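You operate a simulated robot arm through the tools that you are given. There is no shell and no other tool. Be economical: measure what you need, move in short steps, check, and stop when the job is done.

The job below is to be done with a simulated robot arm. You get a single attempt, and the scene is never put back.

TASK
Put things in order on the top of table w. At the end: the white tiny follower stands where the large white bottle (marked "Q372") stood; the small purple brush is on the blue board; the large white bottle from the top of table w stands where the orange cup stood; the orange cup stands where the small purple brush stood; whatever was shut is shut again. Leave all else as you found it, and nothing knocked over.

It is judged by the outcome, as a careful person would: the job done as asked, and still so three seconds after it is handed in. It fails if anything else is knocked over, pushed out of place, dropped, spilled or broken.

THE ROBOT
A 7-joint arm with a two-finger parallel gripper, fixed in place. Base frame: the origin is at the foot of the arm, x ahead of it, y to its left, z up; the work surface is at about z = 0. Readings come in cm, degrees, newtons and seconds.
With the tool pointing down near the work surface it reaches from about 22 to 58 cm from the base axis. Its first joint turns from -66.0 to 66.0 degrees. Payload 2.5 kg.
Tool frame: the origin (TCP) lies between the finger pads and is the grasp point; the fingertips stand 2.3 cm ahead of it; z points along the fingers, y is the line along which they close. Largest opening 9.4 cm; finger width 3.8, thickness 1; the body of the gripper, 5.4 by 9.6 cm, starts 3.9 cm behind the TCP.
Orientation is that of the tool frame in the base frame, as a unit quaternion [w, x, y, z]. With the fingers straight down and closing along the base's y, the tool's x points along the base's -x, its y along +y and its z along -z.

THE INTERFACE
- The arm moves only by the tool drive_tool. Its argument "commands" is a list of rows, each a list of 7 numbers: the gripper command, from -1 (shut) to 1 (fully open), values between in proportion, then the shift along the base's x, y, z in units of 100 mm (1.0 is 100 mm), then the turn, a rotation vector about the base's x, y, z in units of 60 degrees (1.0 is 60 degrees). In form: [[jaw, x, y, z, rx, ry, rz], ...]. A call has 1 to 10 rows; each row is the pose to reach, as a shift and turn from the pose commanded when the call began. A call with a number of a shift or a turn outside -1 to 1 is refused whole. A row lasts 0.2 s, in which the tool goes at most 5 cm and 8.6 degrees; a call with a longer step from one row to the next is refused whole, and so is a gripper value outside its range. Where a pose cannot be reached the arm comes as near as it can. A force on the tool above 40 N (or 10 N above the force at the start of the call, whichever is more), or a blocked arm, ends the call early, and 0.2 s more pass. Each finger travels about 10.8 cm/s and halts on what it meets, pressing with about 40 N; the grip force reading is that of the motor and also rises with nothing between the fingers. The clock runs only during rows and for 0.2 s after the last one: add rows that repeat a pose to give the fingers time. The reply holds the time, the measured pose of the TCP, the force on the tool along the base axes, the opening and the grip force, in the units named above and with some noise, with the torque about the TCP (base axes, N m) and any sound that the robot's microphone picked up, and new pictures: "views" is both (left out), scene, wrist or none.
- Cameras (640 x 400 px; columns grow to the right, rows downward): "scene" is fixed at [12.6, -41.55, 53.88]; the picture's right is [0.76, -0.65, 0.00], its down [-0.40, -0.47, -0.79] and it looks along [0.51, 0.60, -0.62] (base axes); focal length 339 px, centre (320, 200). "wrist" rides on the gripper at [8.6, 1.6, -7.4] in the tool frame; the picture's right is [-0.18, 0.98, 0.00], its down [-0.58, -0.11, -0.81] and it looks along [-0.79, -0.15, 0.59] (tool axes); focal length 243 px, centre (320, 200). There is no depth. A picture from a camera that has moved, and an enlarged one, comes with that camera's place and axes in the base frame and with its lens.
- zoom(camera, box): a new picture of the part [left, top, right, bottom] of that camera's present view, enlarged. The clock stands still meanwhile.
- hand_in(): hands the job in; it is judged then, once.

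Work in short steps. Places have to be worked out from the pictures, the camera data and where the tool is seen: move nearer, look again, correct. Check each grasp and each placing, and mend what went wrong. You have 120 turns and 200 pictures in all, those below and enlarged ones among them. Open the gripper and draw the arm clear of the work before you hand the job in, unless the task says otherwise; then end with one line.

The tools are called as a command line: name --pt "numbers of a row" for each row, then --argument value for the rest, lists and objects as JSON in quotes. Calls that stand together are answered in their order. drive_tool: Moves the arm, as the interface text tells. Its arguments: {"type":"object","properties":{"commands":{"type":"array"},"views":{"type":"string","enum":["both","scene","wrist","none"]}},"required":["commands"]} The other tools are called the same way: zoom (camera, box) takes an enlarged picture of a part of a camera's view; hand_in () hands the job in.

At the start:

```text
t: 0.0
position: [35.28, 12.91, 25.61]
orientation: [0.0, 0.0, 1.0, 0.0]
contact_force: [0.1, 0.7, 0.2]
torque: [-0.03, -0.02, 0.03]
grip_width: 9.39
gripper_force: 0.0
```

scene: 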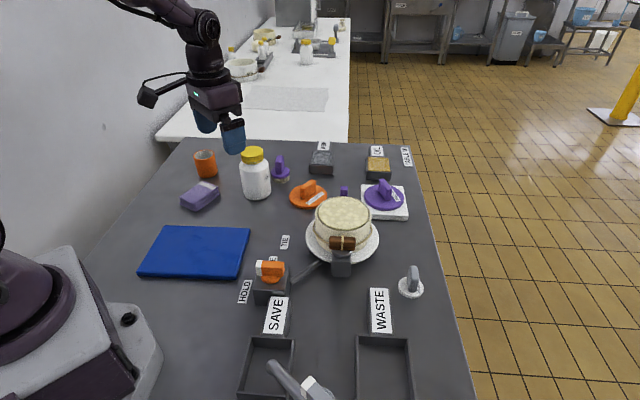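
wrist: 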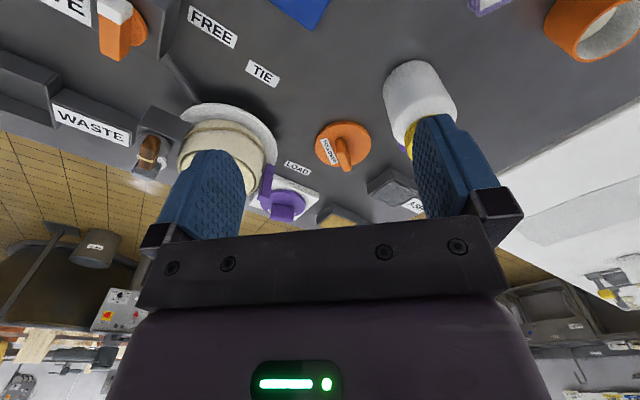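

I'll begin by enlarging the scene to identify the objects.

zoom --camera "scene" --box '[160, 130, 320, 230]'

zoom --camera "scene" --box '[280, 140, 440, 240]'

zoom --camera "scene" --box '[220, 225, 460, 400]'

```text
4.00 times, centred on (240, 180) of scene
camera zoom: at [12.6, -41.55, 53.88], right [0.76, -0.65, 0.0], down [-0.4, -0.47, -0.79], along [0.51, 0.6, -0.62], focal length 1358 px, centre (640, 280)
```

zoom: 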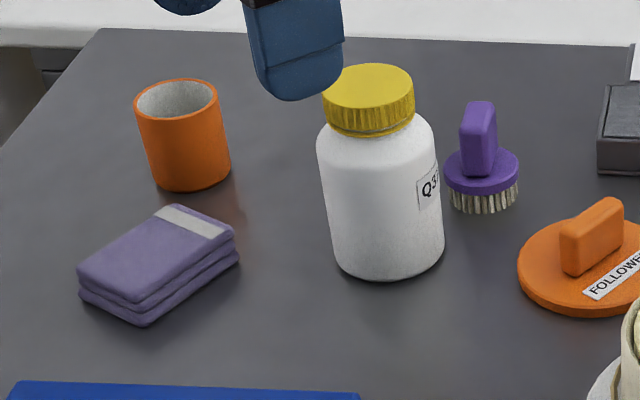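

```text
4.00 times, centred on (360, 190) of scene
camera zoom: at [12.6, -41.55, 53.88], right [0.76, -0.65, 0.0], down [-0.4, -0.47, -0.79], along [0.51, 0.6, -0.62], focal length 1358 px, centre (160, 240)
```

zoom: 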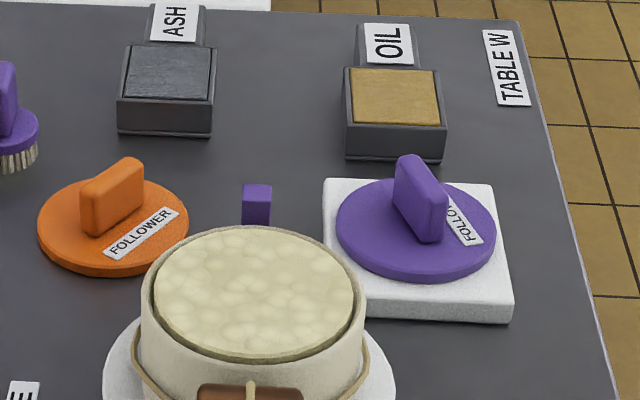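

```text
2.29 times, centred on (340, 312) of scene
camera zoom: at [12.6, -41.55, 53.88], right [0.76, -0.65, 0.0], down [-0.4, -0.47, -0.79], along [0.51, 0.6, -0.62], focal length 776 px, centre (274, -57)
```

zoom: 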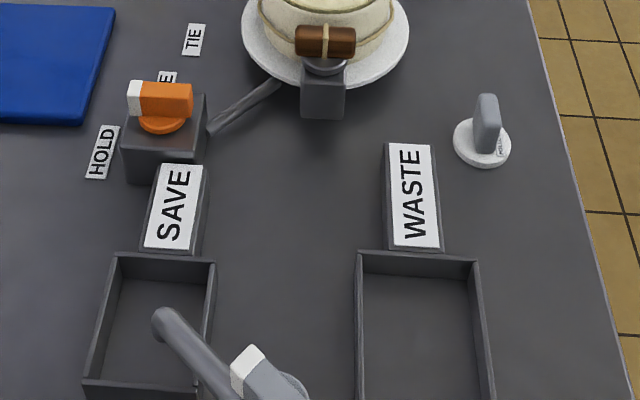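

Zooming tighter on the brush, the small follower and the small purple thing behind the pot.

zoom --camera "scene" --box '[260, 145, 308, 175]'

zoom --camera "scene" --box '[386, 260, 434, 290]'

drive_tool --pt "1 0 0.3 0.2 0 0 0" --pt "1 0 0.6 0.4 0 0 0" --pt "1 -0.2 0.9 0.6 0 0 0" --pt "1 -0.4 0.9 0.9 0 0 0" --pt "1 -0.4 0.9 0.9 0 0 0"

```text
13.33 times, centred on (284, 160) of scene
camera zoom: at [12.6, -41.55, 53.88], right [0.76, -0.65, 0.0], down [-0.4, -0.47, -0.79], along [0.51, 0.6, -0.62], focal length 4525 px, centre (800, 733)
```

zoom: 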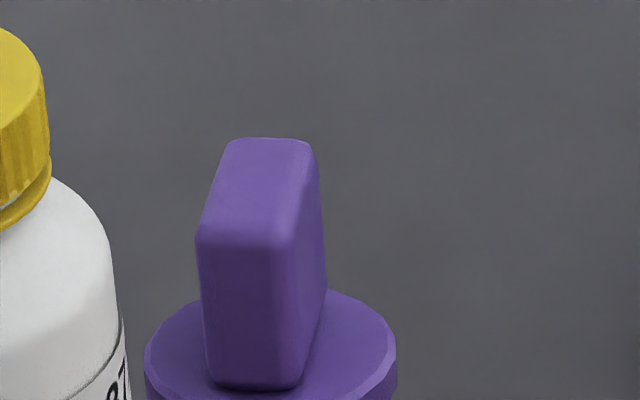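

```text
13.33 times, centred on (410, 275) of scene
camera zoom: at [12.6, -41.55, 53.88], right [0.76, -0.65, 0.0], down [-0.4, -0.47, -0.79], along [0.51, 0.6, -0.62], focal length 4525 px, centre (-880, -800)
```

zoom: 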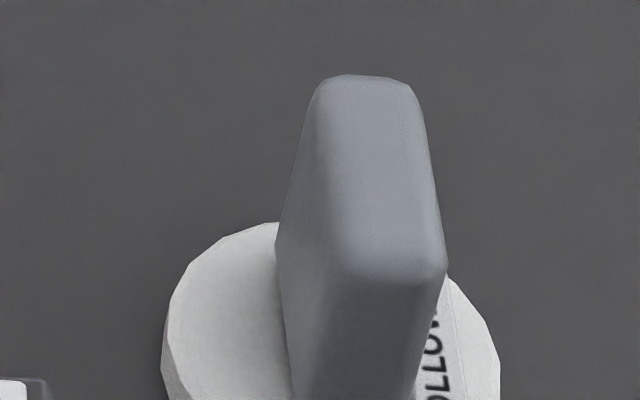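

```text
t: 1.2
position: [31.26, 21.75, 34.71]
orientation: [0.0, 0.0, 1.0, 0.0]
contact_force: [-0.7, -0.5, 0.3]
torque: [0.01, 0.0, 0.03]
grip_width: 9.4
gripper_force: 0.1
camera wrist: at [22.56, 23.47, 42.13], right [0.18, 0.98, 0.0], down [0.58, -0.11, 0.81], along [0.79, -0.15, -0.59], focal length 243 px, centre (320, 200)
```

scene: 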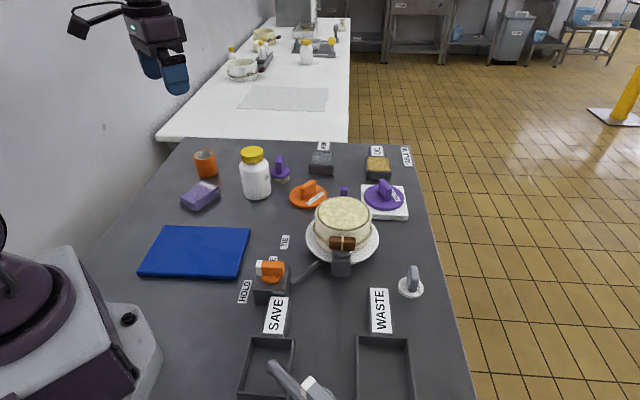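
wrist: 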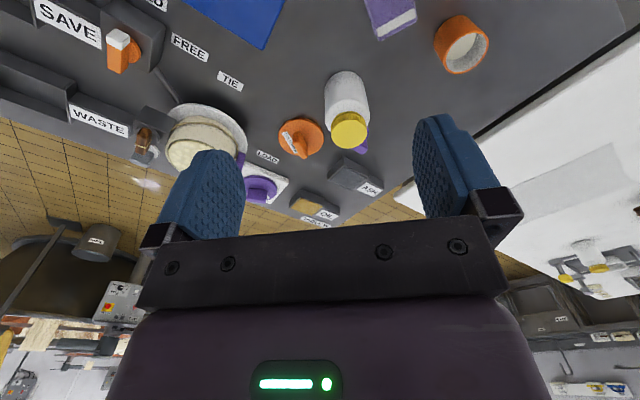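

Brush handle runs at azimuth ≈46°, its thickness about 1.6 cm; the bottle sits close by, so I want the wrist camera on the far side. I rotate the tool clockwise at height to test the reach of the wrist.

drive_tool --pt "0 0.1 0 0 0 0 -0.14" --pt "0 0.2 0 0 0 0 -0.28" --pt "0 0.3 0 0 0 0 -0.42" --pt "0 0.4 0 0 0 0 -0.56" --pt "0 0.5 0 0 0 0 -0.7" --pt "0 0.6 0 0 0 0 -0.84" --pt "0 0.7 0 0 0 0 -0.98" --views "none"

drive_tool --pt "0 0.1 0 0 0 0 -0.14" --pt "0 0.2 0 0 0 0 -0.28" --pt "0 0.3 0 0 0 0 -0.42" --pt "0 0.4 0 0 0 0 -0.56" --pt "0 0.5 0 0 0 0 -0.7" --pt "0 0.6 0 0 0 0 -0.84" --pt "0 0.7 0 0 0 0 -0.98" --views "both"

```text
t: 2.8
position: [38.25, 21.84, 34.64]
orientation: [0.0, 0.492, 0.871, 0.0]
contact_force: [-0.6, 0.4, -0.6]
torque: [-0.01, -0.02, 0.0]
grip_width: 4.7
gripper_force: 0.1
```

```text
t: 4.4
position: [45.36, 21.85, 34.48]
orientation: [0.0, 0.856, 0.517, 0.0]
contact_force: [-0.7, 0.5, 0.4]
torque: [-0.03, -0.03, 0.0]
grip_width: 4.7
gripper_force: 0.0
camera wrist: at [50.75, 28.85, 42.0], right [0.78, -0.62, 0.0], down [-0.37, -0.46, 0.81], along [-0.5, -0.63, -0.59], focal length 243 px, centre (320, 200)
```

scene: 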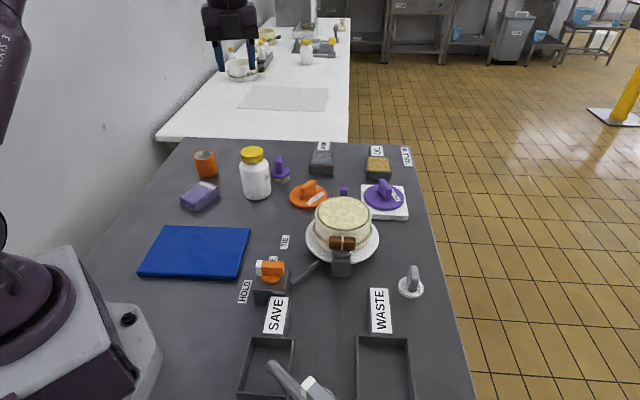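
wrist: 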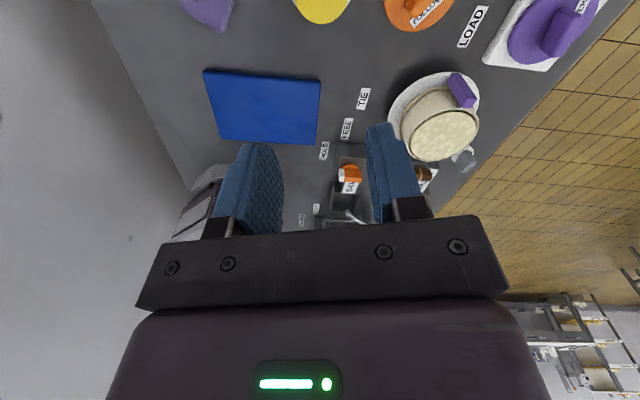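

Rotation reachable. Finish the yaw (−16.6°) while moving above the brush at z≈20.

drive_tool --pt "0 0.3 0.1 -0.2 0 0 -0.13" --pt "0 0.6 0.2 -0.5 0 0 -0.27" --pt "0 0.9 0.3 -0.8 0 0 -0.277" --pt "0 0.945 0.315 -1.0 0 0 -0.277" --pt "0 0.945 0.315 -1.0 0 0 -0.277" --views "both"

```text
t: 5.6
position: [53.92, 24.68, 24.45]
orientation: [0.0, 0.922, 0.388, -0.001]
contact_force: [-0.4, -0.1, 0.2]
torque: [0.02, 0.05, 0.04]
grip_width: 4.69
gripper_force: 0.0
out of reach, approached as far as the arm can: row 3, 4, 5
camera wrist: at [61.17, 29.83, 31.98], right [0.58, -0.82, 0.0], down [-0.48, -0.34, 0.81], along [-0.66, -0.46, -0.59], focal length 243 px, centre (320, 200)
```

scene: 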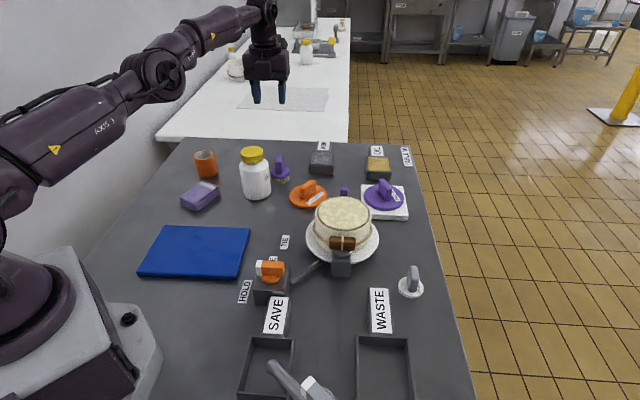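
wrist: 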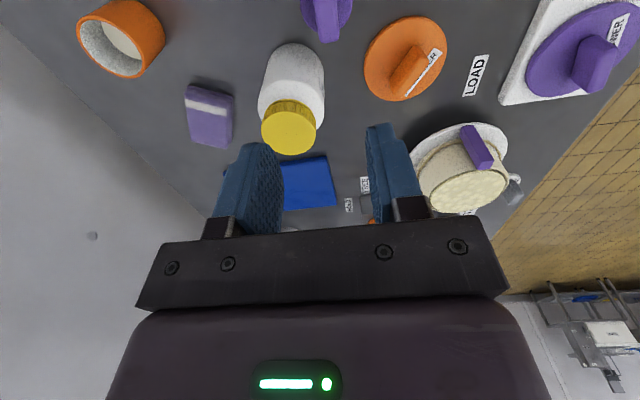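

At the brush the hand body would foul the bottle, so I'll first move the bottle to a temporary spot nearer the base (≈(39.7,22)), which is free. Turn the tool back and go above the bottle at ≈(46.8,23.8).

drive_tool --pt "0.5 -0.1 0 0.1 0 0 0.14" --pt "1 -0.2 0 0.2 0 0 0.28" --pt "1 -0.3 0 0.2 0 0 0.42" --pt "1 -0.4 0 0.2 0 0 0.56" --pt "1 -0.5 0 0.2 0 0 0.7" --pt "1 -0.6 0 0.2 0 0 0.84" --pt "1 -0.7 0 0.2 0 0 0.98" --views "none"

drive_tool --pt "1 0 0 0 0 0 0.14" --pt "1 0 0 0 0 0 0.28" --pt "1 0 0 0 0 0 0.42" --pt "1 0 0 0 0 0 0.56" --pt "1 0 0 0 0 0 0.7" --pt "1 0 0 0 0 0 0.84" --pt "1 0 0 0 0 0 0.98" --views "none"

drive_tool --pt "1 0 0 0 0 0 0.12" --pt "1 0 0 0 0 0 0.24" --pt "1 0 0 0 0 0 0.363" --pt "1 0 0 0 0 0 0.363" --views "both"

```text
t: 7.2
position: [47.17, 24.68, 26.43]
orientation: [0.0, 0.611, 0.792, 0.0]
contact_force: [1.7, 0.5, 1.1]
torque: [0.0, 0.0, 0.02]
grip_width: 9.4
gripper_force: 0.0
```

```text
t: 8.8
position: [47.08, 24.68, 26.48]
orientation: [0.0, 0.143, 0.99, 0.001]
contact_force: [0.4, 0.4, 0.3]
torque: [-0.02, 0.02, -0.02]
grip_width: 9.43
gripper_force: 0.1
```

```text
t: 9.8
position: [47.02, 24.62, 26.46]
orientation: [0.0, -0.046, 0.999, 0.0]
contact_force: [-0.5, 0.5, 0.0]
torque: [0.02, -0.01, -0.01]
grip_width: 9.37
gripper_force: 0.0
camera wrist: at [38.27, 25.61, 33.91], right [0.09, 1.0, 0.0], down [0.59, -0.05, 0.81], along [0.8, -0.07, -0.59], focal length 243 px, centre (320, 200)
```

scene: 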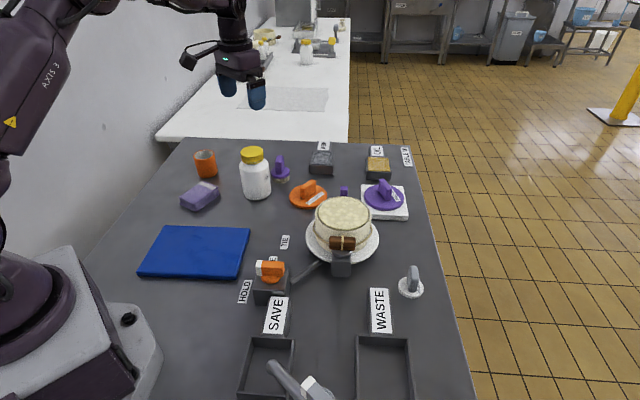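
wrist: 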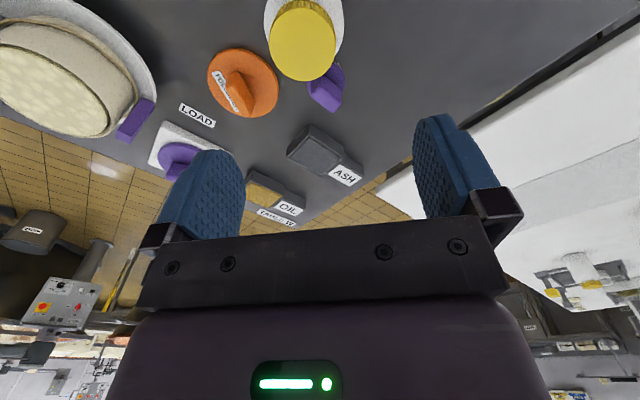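

The cap sits ~1.4 cm to −y of the tool axis; shift there and descend to z≈18 to check.

drive_tool --pt "1 -0.04 -0.13 -0.3 0 0 0" --pt "1 -0.04 -0.13 -0.6 0 0 0" --pt "1 -0.04 -0.13 -0.85 0 0 0" --pt "1 -0.04 -0.13 -0.85 0 0 0" --views "both"

zoom --camera "scene" --box '[200, 100, 300, 210]'

```text
t: 10.8
position: [46.74, 23.25, 18.17]
orientation: [-0.001, -0.045, 0.999, 0.0]
contact_force: [-0.1, 0.1, 0.2]
torque: [-0.04, -0.03, 0.02]
grip_width: 9.41
gripper_force: 0.0
camera wrist: at [37.97, 24.23, 25.54], right [0.09, 1.0, 0.0], down [0.59, -0.06, 0.81], along [0.8, -0.08, -0.59], focal length 243 px, centre (320, 200)
```

scene: 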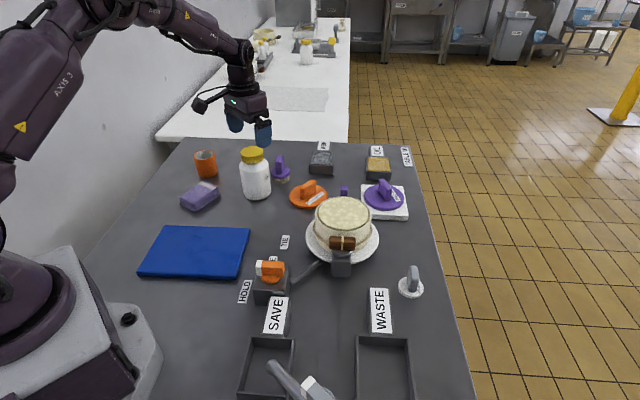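
wrist: 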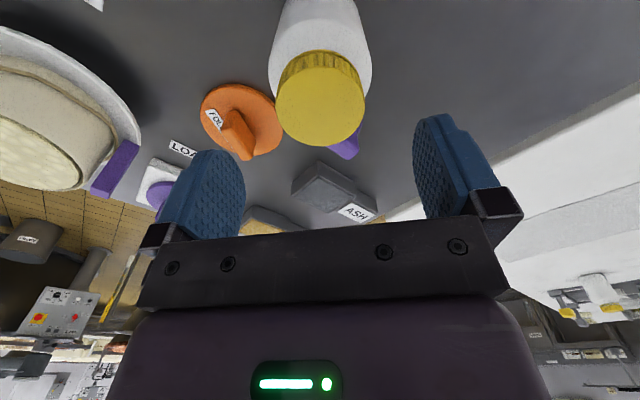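

```text
3.64 times, centred on (250, 155) of scene
camera zoom: at [12.6, -41.55, 53.88], right [0.76, -0.65, 0.0], down [-0.4, -0.47, -0.79], along [0.51, 0.6, -0.62], focal length 1234 px, centre (574, 364)
```

zoom: 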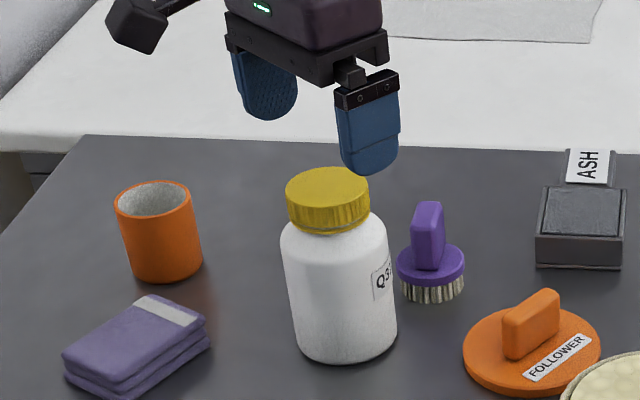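

Lateral alignment is good; nudge −0.25 cm in x and descend to z≈13, so the fingertips flank the cap, then check.

drive_tool --pt "1 -0.025 0 -0.2 0 0 0" --pt "1 -0.025 0 -0.4 0 0 0" --pt "1 -0.025 0 -0.5 0 0 0" --pt "1 -0.025 0 -0.5 0 0 0" --views "wrist"

zoom --camera "scene" --box '[200, 110, 300, 210]'

```text
t: 11.8
position: [46.54, 23.5, 13.05]
orientation: [0.0, -0.046, 0.999, 0.0]
contact_force: [0.2, -0.1, -0.2]
torque: [0.02, 0.01, 0.03]
grip_width: 9.39
gripper_force: 0.1
camera wrist: at [37.71, 24.31, 20.48], right [0.09, 1.0, 0.0], down [0.59, -0.06, 0.81], along [0.8, -0.08, -0.59], focal length 243 px, centre (320, 200)
```

wrist: 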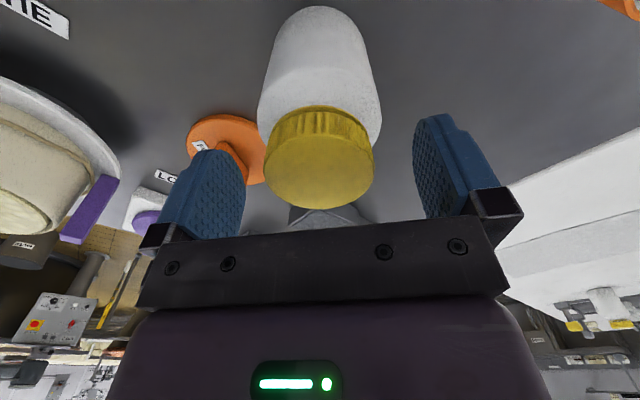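

```text
4.00 times, centred on (250, 160) of scene
camera zoom: at [12.6, -41.55, 53.88], right [0.76, -0.65, 0.0], down [-0.4, -0.47, -0.79], along [0.51, 0.6, -0.62], focal length 1358 px, centre (600, 360)
```

zoom: 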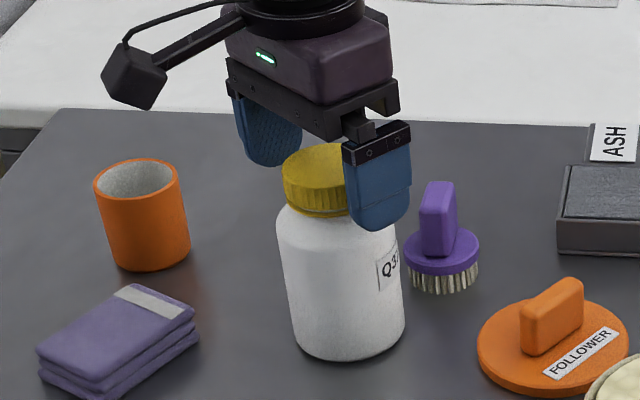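

Fingers straddle the cap evenly. Descend to z≈9.3 (palm just above the cap), watching force.

drive_tool --pt "1 0 0 -0.15 0 0 0" --pt "1 0 0 -0.28 0 0 0" --pt "1 0 0 -0.375 0 0 0" --pt "1 0 0 -0.375 0 0 0" --views "wrist"

zoom --camera "scene" --box '[210, 130, 290, 205]'

```text
t: 12.8
position: [46.34, 23.4, 9.24]
orientation: [0.0, -0.045, 0.999, 0.0]
contact_force: [-0.2, 0.3, -0.8]
torque: [0.01, -0.04, 0.0]
grip_width: 9.39
gripper_force: 0.1
camera wrist: at [37.62, 24.32, 16.71], right [0.09, 1.0, 0.0], down [0.59, -0.06, 0.81], along [0.8, -0.08, -0.59], focal length 243 px, centre (320, 200)
```

wrist: 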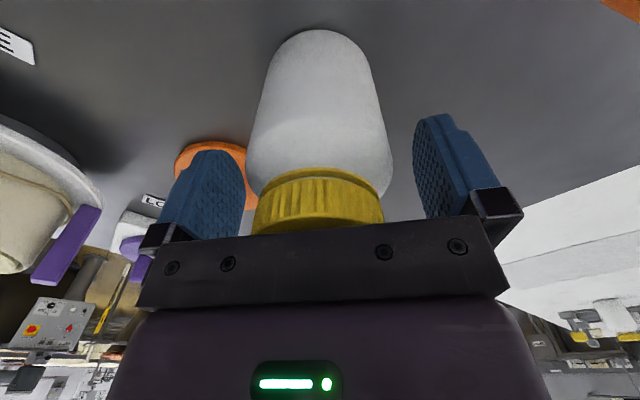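

```text
5.33 times, centred on (250, 168) of scene
camera zoom: at [12.6, -41.55, 53.88], right [0.76, -0.65, 0.0], down [-0.4, -0.47, -0.79], along [0.51, 0.6, -0.62], focal length 1810 px, centre (693, 373)
```

zoom: 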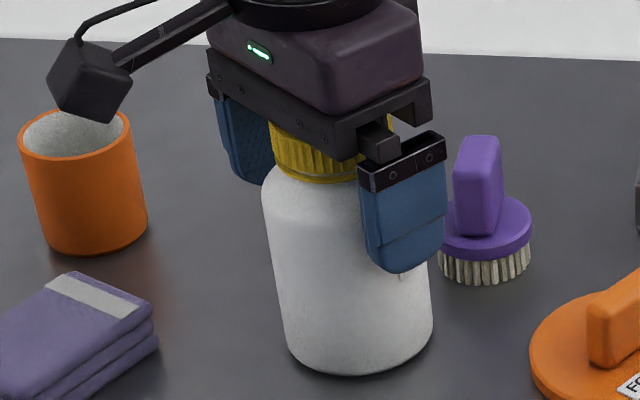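

Good fit: the fingertips reach past the shoulder. Close on the body.

drive_tool --pt "0.7 0 0 0 0 0 0" --pt "0.4 0 0 0 0 0 0" --pt "0.2 0 0 0 0 0 0" --pt "0.2 0 0 0 0 0 0" --views "wrist"

```text
t: 13.8
position: [46.43, 23.43, 9.24]
orientation: [0.0, -0.045, 0.999, -0.001]
contact_force: [1.0, -0.2, 0.6]
torque: [-0.03, -0.02, -0.04]
grip_width: 7.06
gripper_force: 39.9
camera wrist: at [37.62, 24.3, 16.72], right [0.09, 1.0, 0.0], down [0.59, -0.06, 0.81], along [0.8, -0.08, -0.59], focal length 243 px, centre (320, 200)
```

wrist: 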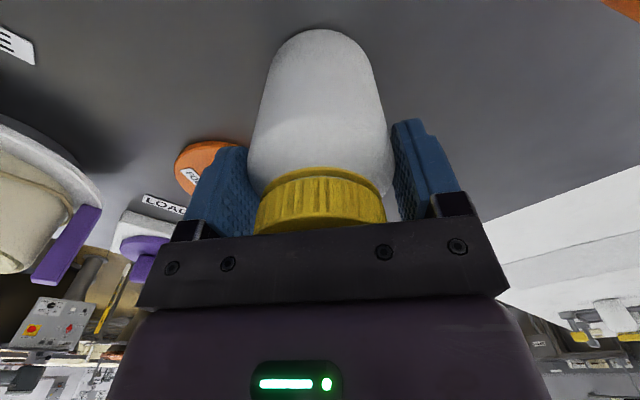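

Gripped at 7.06 cm. Lift 3 cm and verify.

drive_tool --pt "0.2 0 0 0.1 0 0 0" --pt "0.2 0 0 0.2 0 0 0" --pt "0.2 0 0 0.3 0 0 0" --pt "0.2 0 0 0.3 0 0 0" --views "both"

```text
t: 14.8
position: [46.39, 23.33, 12.39]
orientation: [0.001, -0.045, 0.999, 0.0]
contact_force: [-0.1, 0.8, 0.3]
torque: [0.01, -0.01, 0.01]
grip_width: 5.66
gripper_force: 0.0
camera wrist: at [37.59, 24.21, 19.73], right [0.09, 1.0, 0.0], down [0.59, -0.06, 0.81], along [0.8, -0.08, -0.59], focal length 243 px, centre (320, 200)
```

scene: 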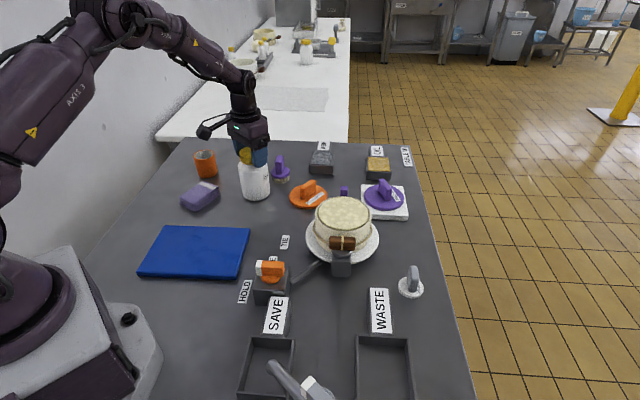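
wrist: 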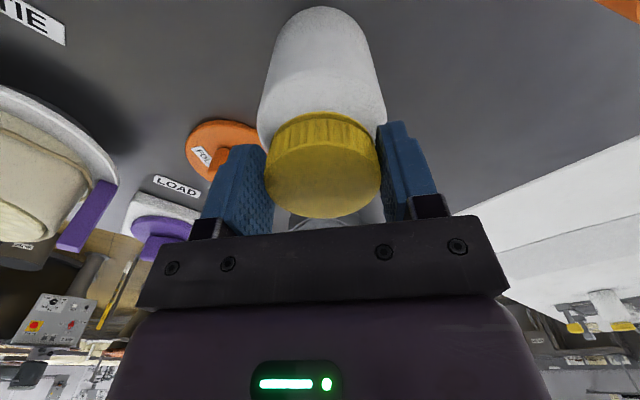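

The grip was on the sloping shoulder and slipped off; the bottle still stands in place. The fingers now flank the cap's straight side, so I'll close on the cap here and test-lift by 1 cm.

drive_tool --pt "0.2 0 0 -0.05 0 0 0" --pt "0 0 0 -0.05 0 0 0" --pt "-0.2 0 0 -0.05 0 0 0" --pt "-0.2 0 0 -0.05 0 0 0" --views "none"

drive_tool --pt "-0.2 0 0 0.05 0 0 0" --pt "-0.2 0 0 0.1 0 0 0" --pt "-0.2 0 0 0.1 0 0 0" --views "both"

zoom --camera "scene" --box '[210, 130, 290, 205]'

```text
t: 15.8
position: [46.47, 23.43, 12.11]
orientation: [0.003, -0.046, 0.999, 0.001]
contact_force: [-7.4, -1.7, 37.9]
torque: [-0.11, 0.41, -0.01]
grip_width: 5.53
gripper_force: 39.5
```

```text
t: 16.6
position: [46.28, 23.39, 12.63]
orientation: [-0.001, -0.044, 0.999, 0.0]
contact_force: [-0.3, -1.1, -3.5]
torque: [-0.02, 0.01, -0.04]
grip_width: 5.28
gripper_force: 39.8
camera wrist: at [37.47, 24.24, 20.11], right [0.09, 1.0, 0.0], down [0.59, -0.05, 0.8], along [0.8, -0.08, -0.59], focal length 243 px, centre (320, 200)
```

scene: 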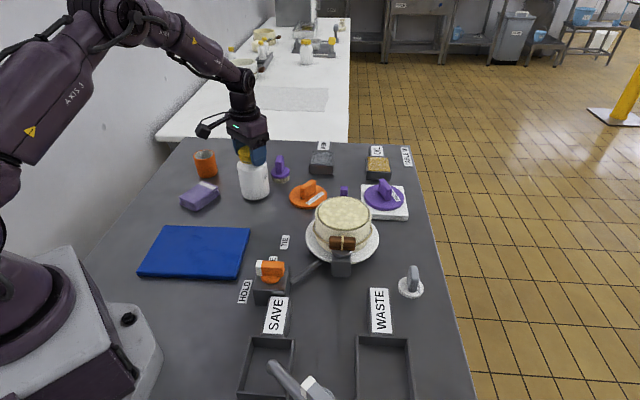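
wrist: 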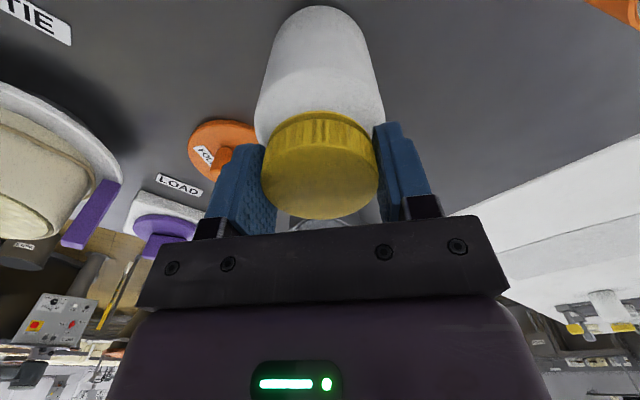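

```text
5.33 times, centred on (250, 168) of scene
camera zoom: at [12.61, -41.55, 53.88], right [0.76, -0.65, 0.0], down [-0.4, -0.47, -0.79], along [0.51, 0.6, -0.62], focal length 1810 px, centre (693, 373)
```

zoom: 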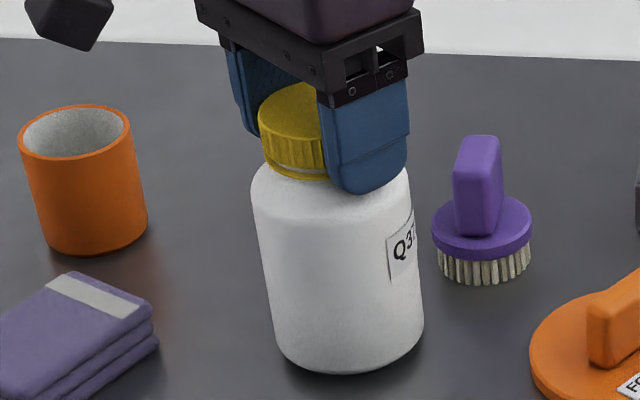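

A ~3.5 N load suggests the bottle hangs from the cap. Lift 3 cm more and check that it's whole and level.

drive_tool --pt "-0.2 0 0 0.1 0 0 0" --pt "-0.2 0 0 0.2 0 0 0" --pt "-0.2 0 0 0.3 0 0 0" --pt "-0.2 0 0 0.3 0 0 0" --views "none"

zoom --camera "scene" --box '[210, 120, 290, 205]'

zoom --camera "wrist" --box '[0, 0, 640, 400]'

```text
t: 17.6
position: [46.49, 23.44, 15.7]
orientation: [0.0, -0.047, 0.999, 0.0]
contact_force: [-0.2, -0.3, -3.7]
torque: [-0.01, 0.03, -0.01]
grip_width: 5.32
gripper_force: 40.3
```

```text
4.71 times, centred on (250, 162) of scene
camera zoom: at [12.61, -41.55, 53.88], right [0.76, -0.65, 0.0], down [-0.4, -0.47, -0.79], along [0.51, 0.6, -0.62], focal length 1597 px, centre (649, 376)
```

zoom: 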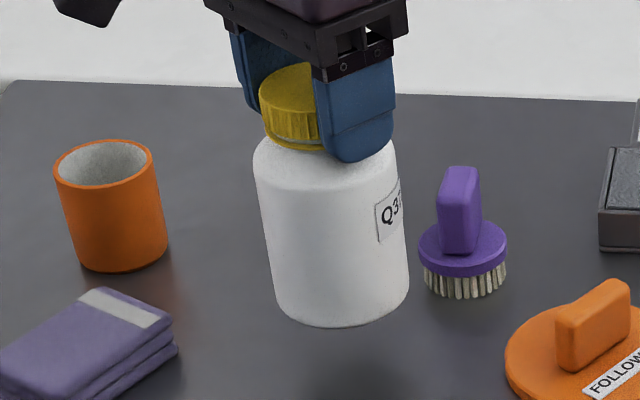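

```text
1.00 times, centred on (320, 200) of wrist (not enlarged: the box is as wide or as high as the picture)
camera zoom: at [37.65, 24.29, 23.2], right [0.09, 1.0, 0.0], down [0.59, -0.06, 0.81], along [0.8, -0.08, -0.59], focal length 243 px, centre (320, 200)
```

zoom: 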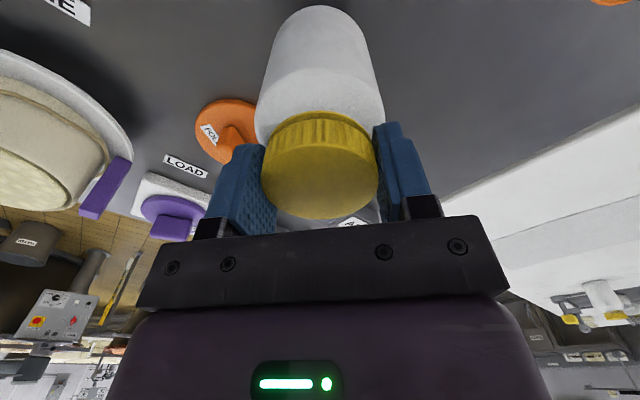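

The whole bottle is held. Move it back ~7 cm toward the base (free area) and lower.

drive_tool --pt "-0.2 -0.2 -0.04 0 0 0 0" --pt "-0.2 -0.4 -0.08 0 0 0 0" --pt "-0.2 -0.6 -0.12 0 0 0 0" --pt "-0.2 -0.7 -0.15 0 0 0 0" --pt "-0.2 -0.7 -0.15 -0.1 0 0 0" --pt "-0.2 -0.7 -0.15 -0.2 0 0 0" --pt "-0.2 -0.7 -0.15 -0.28 0 0 0" --pt "-0.2 -0.7 -0.15 -0.28 0 0 0" --views "scene"

zoom --camera "scene" --box '[190, 130, 290, 230]'

```text
t: 19.4
position: [39.48, 21.92, 12.99]
orientation: [-0.001, -0.045, 0.999, 0.0]
contact_force: [-0.4, 0.7, -4.5]
torque: [0.0, -0.02, -0.01]
grip_width: 5.29
gripper_force: 40.3
```

scene: 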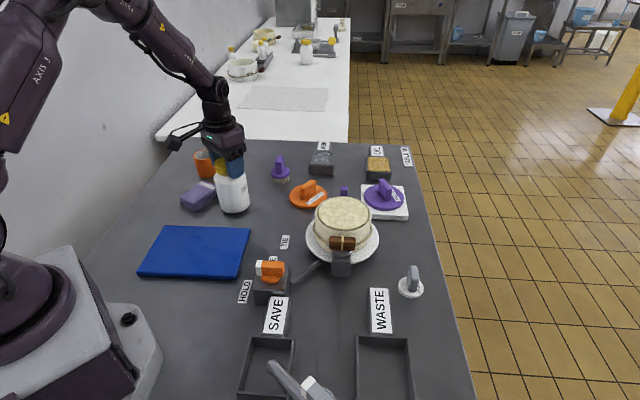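

```text
4.00 times, centred on (240, 180) of scene
camera zoom: at [12.61, -41.55, 53.88], right [0.76, -0.65, 0.0], down [-0.4, -0.47, -0.79], along [0.51, 0.6, -0.62], focal length 1358 px, centre (640, 280)
```

zoom: 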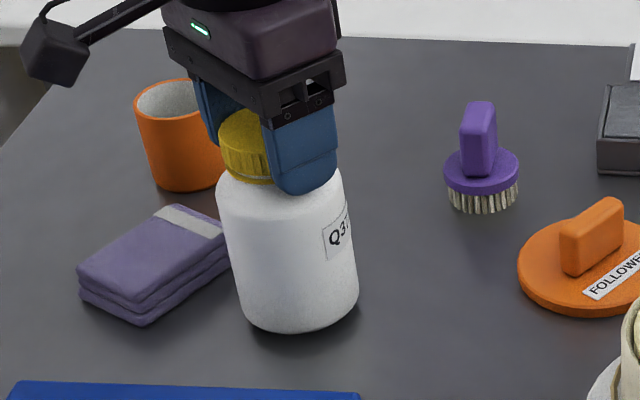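

Still hanging slightly; lower gently until the force changes.

drive_tool --pt "-0.2 0 0 -0.03 0 0 0" --pt "-0.2 0 0 -0.06 0 0 0" --pt "-0.2 0 0 -0.06 0 0 0" --views "none"

drive_tool --pt "-0.2 0 0 -0.015 0 0 0" --pt "-0.2 0 0 -0.015 0 0 0" --views "none"

```text
t: 20.2
position: [39.4, 21.92, 12.34]
orientation: [0.0, -0.045, 0.999, 0.0]
contact_force: [0.6, -0.2, -3.6]
torque: [0.02, -0.02, -0.03]
grip_width: 5.3
gripper_force: 40.1
```

```text
t: 20.8
position: [39.37, 21.8, 12.25]
orientation: [0.0, -0.045, 0.999, 0.0]
contact_force: [-4.7, -2.7, 13.0]
torque: [-0.21, 0.42, -0.03]
grip_width: 5.31
gripper_force: 39.7
```

Seated (13 N up at z 12.25). Release and rise.

drive_tool --pt "0 0 0 0.01 0 0 0" --pt "0.3 0 0 0.01 0 0 0" --pt "0.6 0 0 0.01 0 0 0" --pt "0.9 0 0 0.01 0 0 0" --pt "0.9 0 0 0.3 0 0 0" --pt "0.9 0 0 0.7 0 0 0" --pt "0.9 0 0 1.0 0 0 0" --pt "0.9 0 0 1.0 0 0 0" --views "both"

zoom --camera "scene" --box '[190, 130, 290, 230]'

```text
t: 22.6
position: [39.64, 22.09, 22.32]
orientation: [0.001, -0.045, 0.999, 0.0]
contact_force: [0.3, -0.5, 0.0]
torque: [0.02, 0.03, 0.0]
grip_width: 8.93
gripper_force: 0.2
camera wrist: at [30.76, 22.88, 29.74], right [0.09, 1.0, 0.0], down [0.59, -0.06, 0.81], along [0.8, -0.08, -0.59], focal length 243 px, centre (320, 200)
```

scene: 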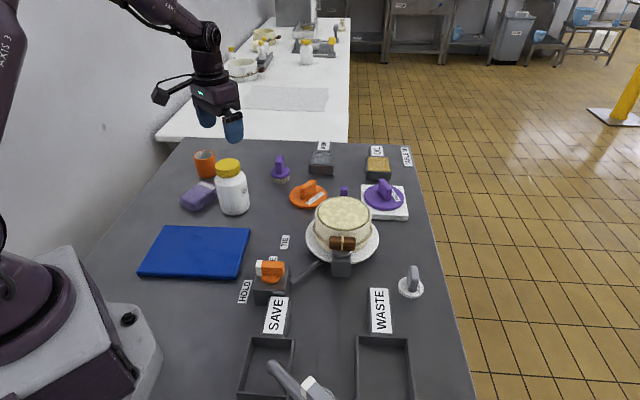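
wrist: 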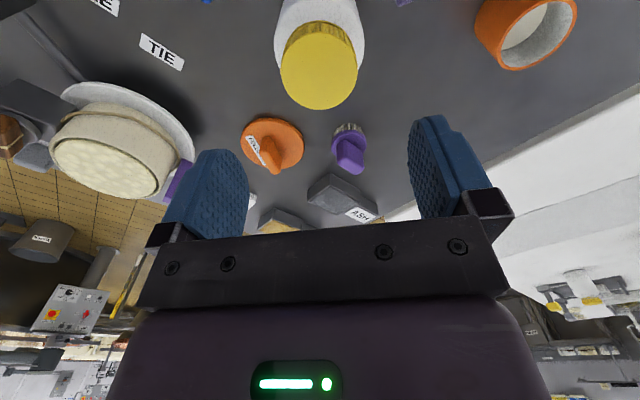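

```text
4.00 times, centred on (240, 180) of scene
camera zoom: at [12.6, -41.55, 53.88], right [0.76, -0.65, 0.0], down [-0.4, -0.47, -0.79], along [0.51, 0.6, -0.62], focal length 1358 px, centre (640, 280)
```

zoom: 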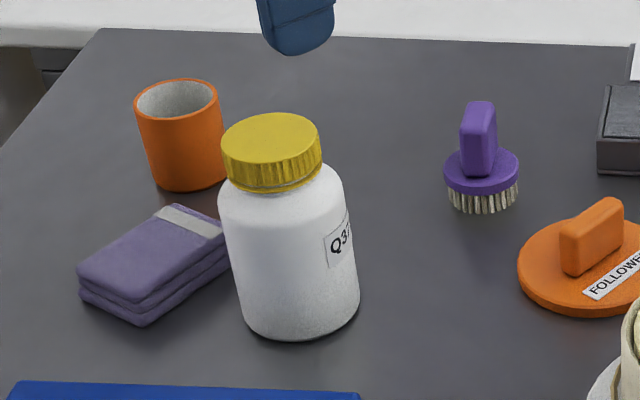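

Bottle stands safely. Enlarge the brush in the wrist view to locate its handle.

zoom --camera "wrist" --box '[310, 110, 390, 190]'

```text
5.00 times, centred on (350, 150) of wrist
camera zoom: at [30.76, 22.88, 29.74], right [0.09, 1.0, 0.0], down [0.59, -0.06, 0.81], along [0.8, -0.08, -0.59], focal length 1213 px, centre (170, 450)
```

zoom: 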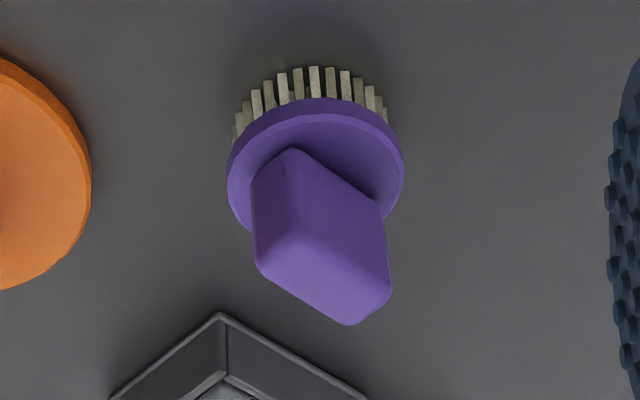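

Brush handle centre ≈(54.75,24.7), top z≈6.7, az ≈47°. Yaw the tool +42° and move toward it, half closed.

drive_tool --pt "0.5 0.2 0.05 0 0 0 0.14" --pt "0.2 0.4 0.1 0 0 0 0.28" --pt "0 0.6 0.15 0 0 0 0.42" --pt "0 0.8 0.2 0 0 0 0.56" --pt "0 1.0 0.22 0 0 0 0.7" --pt "0 1.0 0.22 0 0 0 0.7" --views "none"

drive_tool --pt "0 0.1 0 -0.2 0.104 -0.097 0" --pt "0 0.2 0 -0.4 0.2 -0.19 0" --pt "0 0.35 0.02 -0.6 0.244 -0.227 0" --pt "0 0.51 0.04 -0.8 0.244 -0.227 0" --pt "0 0.51 0.04 -0.9 0.244 -0.227 0" --pt "0 0.51 0.04 -0.9 0.244 -0.227 0" --views "both"

```text
t: 24.0
position: [49.4, 24.16, 22.03]
orientation: [0.001, -0.4, 0.916, 0.0]
contact_force: [0.5, 0.2, 0.8]
torque: [0.0, 0.03, -0.01]
grip_width: 4.71
gripper_force: 0.1
```

```text
t: 25.4
position: [54.58, 24.46, 13.07]
orientation: [0.16, -0.394, 0.902, 0.07]
contact_force: [-0.2, 0.7, 0.8]
torque: [-0.01, 0.01, -0.01]
grip_width: 4.7
gripper_force: 0.0
camera wrist: at [46.14, 17.8, 17.13], right [-0.6, 0.79, 0.06], down [0.26, 0.12, 0.96], along [0.75, 0.59, -0.28], focal length 243 px, centre (320, 200)
```

scene: 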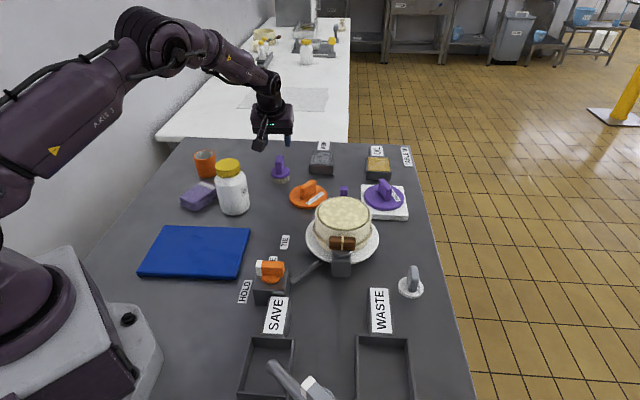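
wrist: 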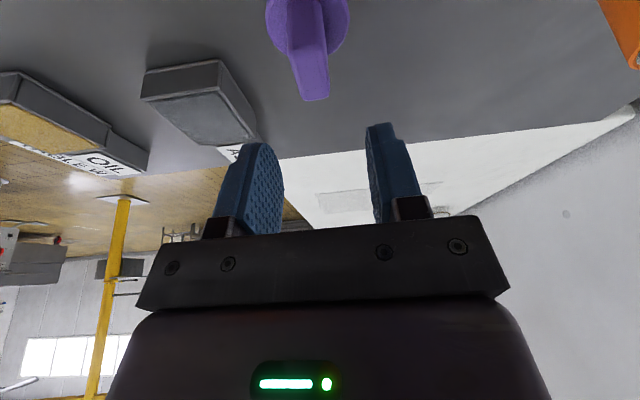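

Alignment matches. Descend along the vertical to z≈5.7 around the handle.

drive_tool --pt "0 0.01 0.015 -0.25 0 0 0" --pt "0 0.01 0.015 -0.5 0 0 0" --pt "0 0.01 0.015 -0.65 0 0 0" --pt "0 0.01 0.015 -0.73 0 0 0" --pt "0 0.01 0.015 -0.73 0 0 0" --views "both"

zoom --camera "scene" --box '[240, 120, 320, 200]'

```text
t: 26.6
position: [54.66, 24.62, 5.86]
orientation: [0.159, -0.394, 0.903, 0.069]
contact_force: [1.1, 1.0, -0.6]
torque: [0.01, -0.01, -0.03]
grip_width: 4.71
gripper_force: 0.0
camera wrist: at [46.21, 17.94, 9.91], right [-0.6, 0.79, 0.06], down [0.26, 0.12, 0.96], along [0.75, 0.59, -0.28], focal length 243 px, centre (320, 200)
```

scene: 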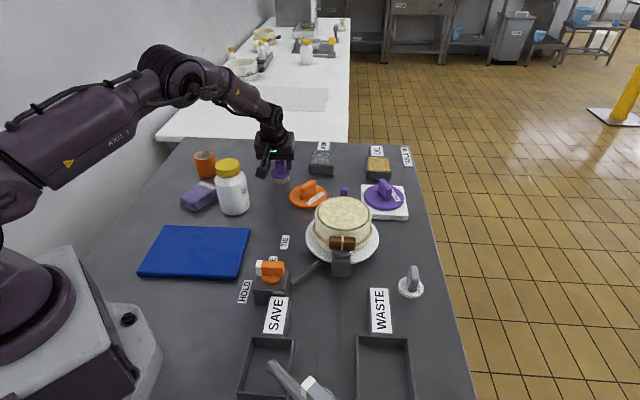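
wrist: 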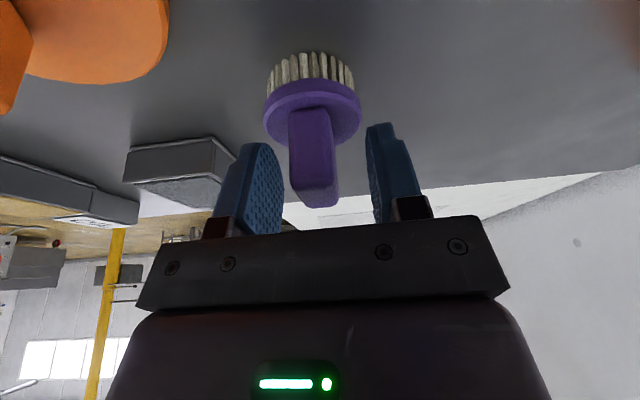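

```text
5.00 times, centred on (280, 160) of scene
camera zoom: at [12.6, -41.55, 53.88], right [0.76, -0.65, 0.0], down [-0.4, -0.47, -0.79], along [0.51, 0.6, -0.62], focal length 1697 px, centre (520, 400)
```

zoom: 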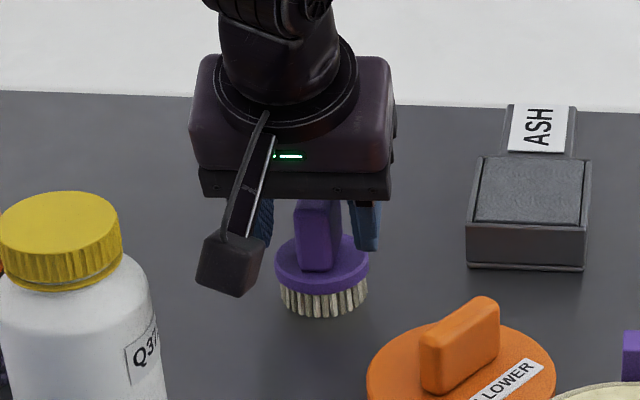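

Handle is centred between the fingers. Close and lift.

drive_tool --pt "-0.4 0 0 0 0 0 0" --pt "-0.8 0 0 0 0 0 0" --pt "-0.8 0 0 0 0 0 0" --pt "-0.8 0 0 0 0 0 0" --views "none"

drive_tool --pt "-0.8 0 0 0.2 0 0 0" --pt "-0.8 0 0 0.5 0 0 0" --pt "-0.8 0 0 0.9 0 0 0" --pt "-0.8 0 0 0.9 0 0 0" --views "both"

```text
t: 27.6
position: [54.7, 24.47, 5.95]
orientation: [0.159, -0.394, 0.902, 0.07]
contact_force: [-0.4, 0.6, -0.4]
torque: [-0.03, -0.01, -0.03]
grip_width: 1.94
gripper_force: 40.0
```

```text
t: 28.6
position: [54.75, 24.42, 14.9]
orientation: [0.16, -0.394, 0.902, 0.069]
contact_force: [0.4, -0.2, -1.2]
torque: [0.0, -0.02, 0.0]
grip_width: 1.94
gripper_force: 39.8
camera wrist: at [46.23, 17.81, 18.91], right [-0.6, 0.8, 0.06], down [0.26, 0.12, 0.96], along [0.75, 0.59, -0.29], focal length 243 px, centre (320, 200)
```

scene: 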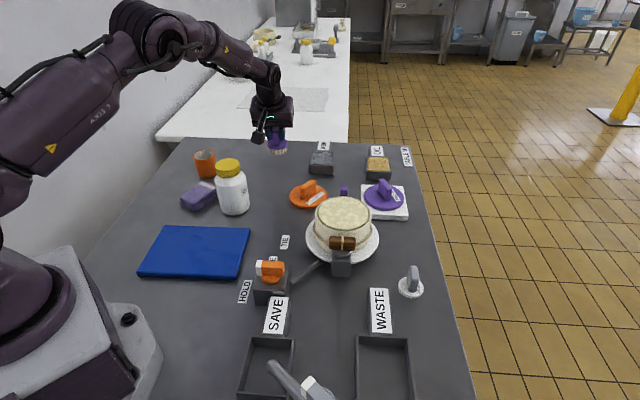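
wrist: 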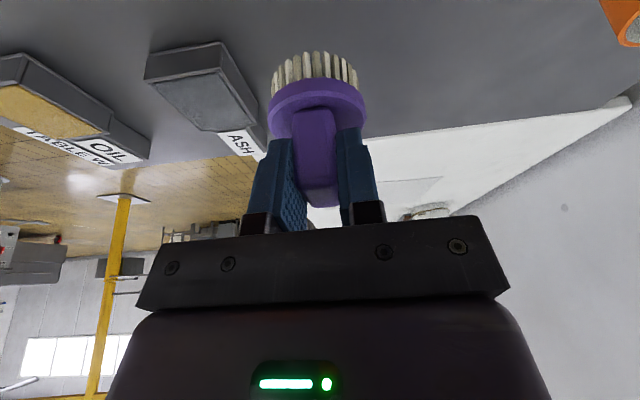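

Brush held. Raise, straighten the tilt, and carry it over to the blue board centre ≈(26.5,13.5).

drive_tool --pt "-0.8 -0.1 0 0.3 -0.1 0.093 0" --pt "-0.8 -0.3 -0.05 0.6 -0.2 0.186 0" --pt "-0.8 -0.6 -0.1 0.75 -0.244 0.227 0" --pt "-0.8 -0.9 -0.2 0.8 -0.244 0.227 0" --pt "-0.8 -1.0 -0.3 0.8 -0.244 0.227 0" --views "none"

drive_tool --pt "-0.8 -0.35 -0.1 0 0 0 0" --pt "-0.8 -0.7 -0.25 0 0 0 0" --pt "-0.8 -1.0 -0.4 -0.1 0 0 0" --pt "-0.8 -1.0 -0.5 -0.3 0 0 0" --views "none"

drive_tool --pt "-0.8 -0.3 -0.1 0 0 0 0" --pt "-0.8 -0.6 -0.2 0 0 0 0" --pt "-0.8 -0.8 -0.25 -0.3 0 0 0" --pt "-0.8 -0.8 -0.25 -0.6 0 0 0" --pt "-0.8 -0.8 -0.25 -0.6 0 0 0" --views "both"

```text
t: 29.8
position: [44.64, 21.47, 22.89]
orientation: [0.0, -0.401, 0.916, 0.0]
contact_force: [0.2, -0.6, -0.3]
torque: [-0.01, 0.01, -0.01]
grip_width: 1.91
gripper_force: 40.2
```

```text
t: 30.8
position: [34.52, 16.55, 19.77]
orientation: [0.0, -0.401, 0.916, 0.0]
contact_force: [-0.1, -0.3, -0.1]
torque: [0.0, 0.02, 0.01]
grip_width: 1.96
gripper_force: 40.1
```

```text
t: 32.0
position: [26.64, 13.99, 13.51]
orientation: [0.0, -0.401, 0.916, 0.0]
contact_force: [-0.7, -0.9, -0.5]
torque: [0.02, -0.01, 0.04]
grip_width: 1.96
gripper_force: 39.3
camera wrist: at [19.51, 8.81, 21.0], right [-0.6, 0.8, 0.0], down [0.47, 0.35, 0.81], along [0.65, 0.48, -0.59], focal length 243 px, centre (320, 200)
```

scene: 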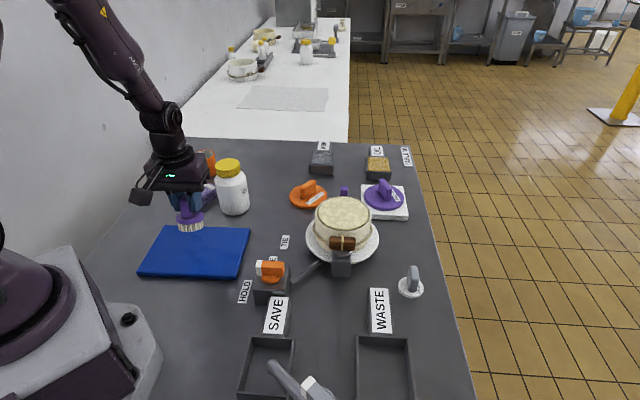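
wrist: 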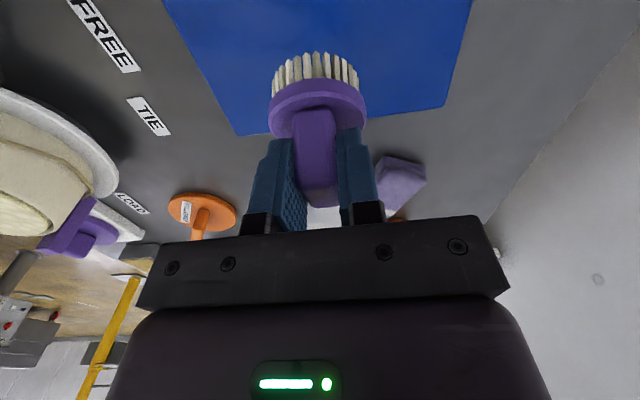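

Over the board's centre. Lower to just above, then feel for contact.

drive_tool --pt "-0.8 -0.05 -0.03 -0.25 0 0 0" --pt "-0.8 -0.05 -0.03 -0.45 0 0 0" --pt "-0.8 -0.05 -0.03 -0.55 0 0 0" --pt "-0.8 -0.05 -0.03 -0.55 0 0 0" --views "none"

drive_tool --pt "-0.8 0 0 -0.02 0 0 0" --pt "-0.8 0 0 -0.04 0 0 0" --pt "-0.8 0 0 -0.04 0 0 0" --views "scene"

zoom --camera "scene" --box '[140, 180, 260, 280]'

```text
t: 33.0
position: [26.11, 13.81, 8.3]
orientation: [0.001, -0.4, 0.916, 0.0]
contact_force: [-0.2, 0.2, -0.9]
torque: [0.01, 0.03, 0.03]
grip_width: 1.92
gripper_force: 40.1
```

```text
t: 33.8
position: [26.12, 13.76, 7.87]
orientation: [0.0, -0.4, 0.917, 0.0]
contact_force: [-7.0, -0.4, 27.6]
torque: [0.14, 0.31, 0.05]
grip_width: 1.97
gripper_force: 40.4
```

scene: 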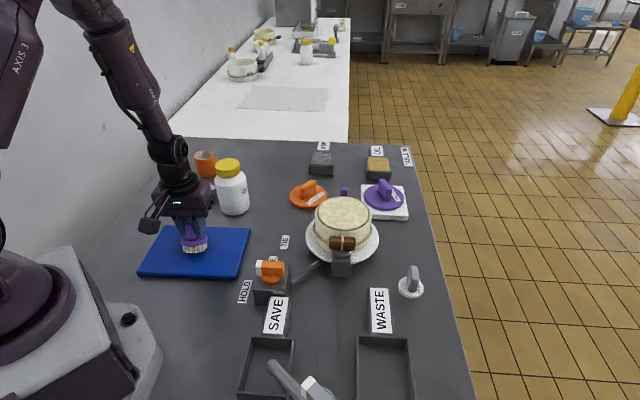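

```text
4.00 times, centred on (200, 230) of scene
camera zoom: at [12.6, -41.56, 53.88], right [0.76, -0.65, 0.0], down [-0.4, -0.47, -0.79], along [0.51, 0.6, -0.62], focal length 1358 px, centre (800, 80)
```

zoom: 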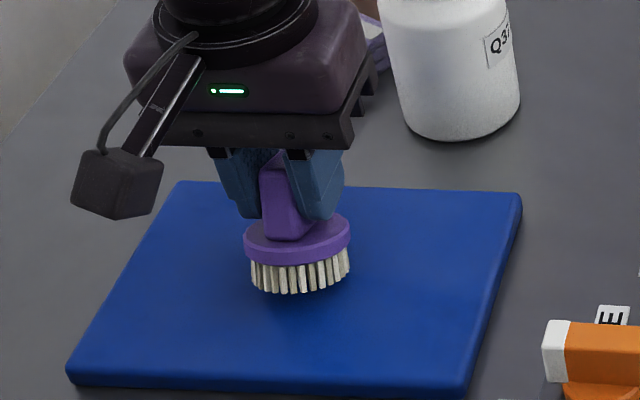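

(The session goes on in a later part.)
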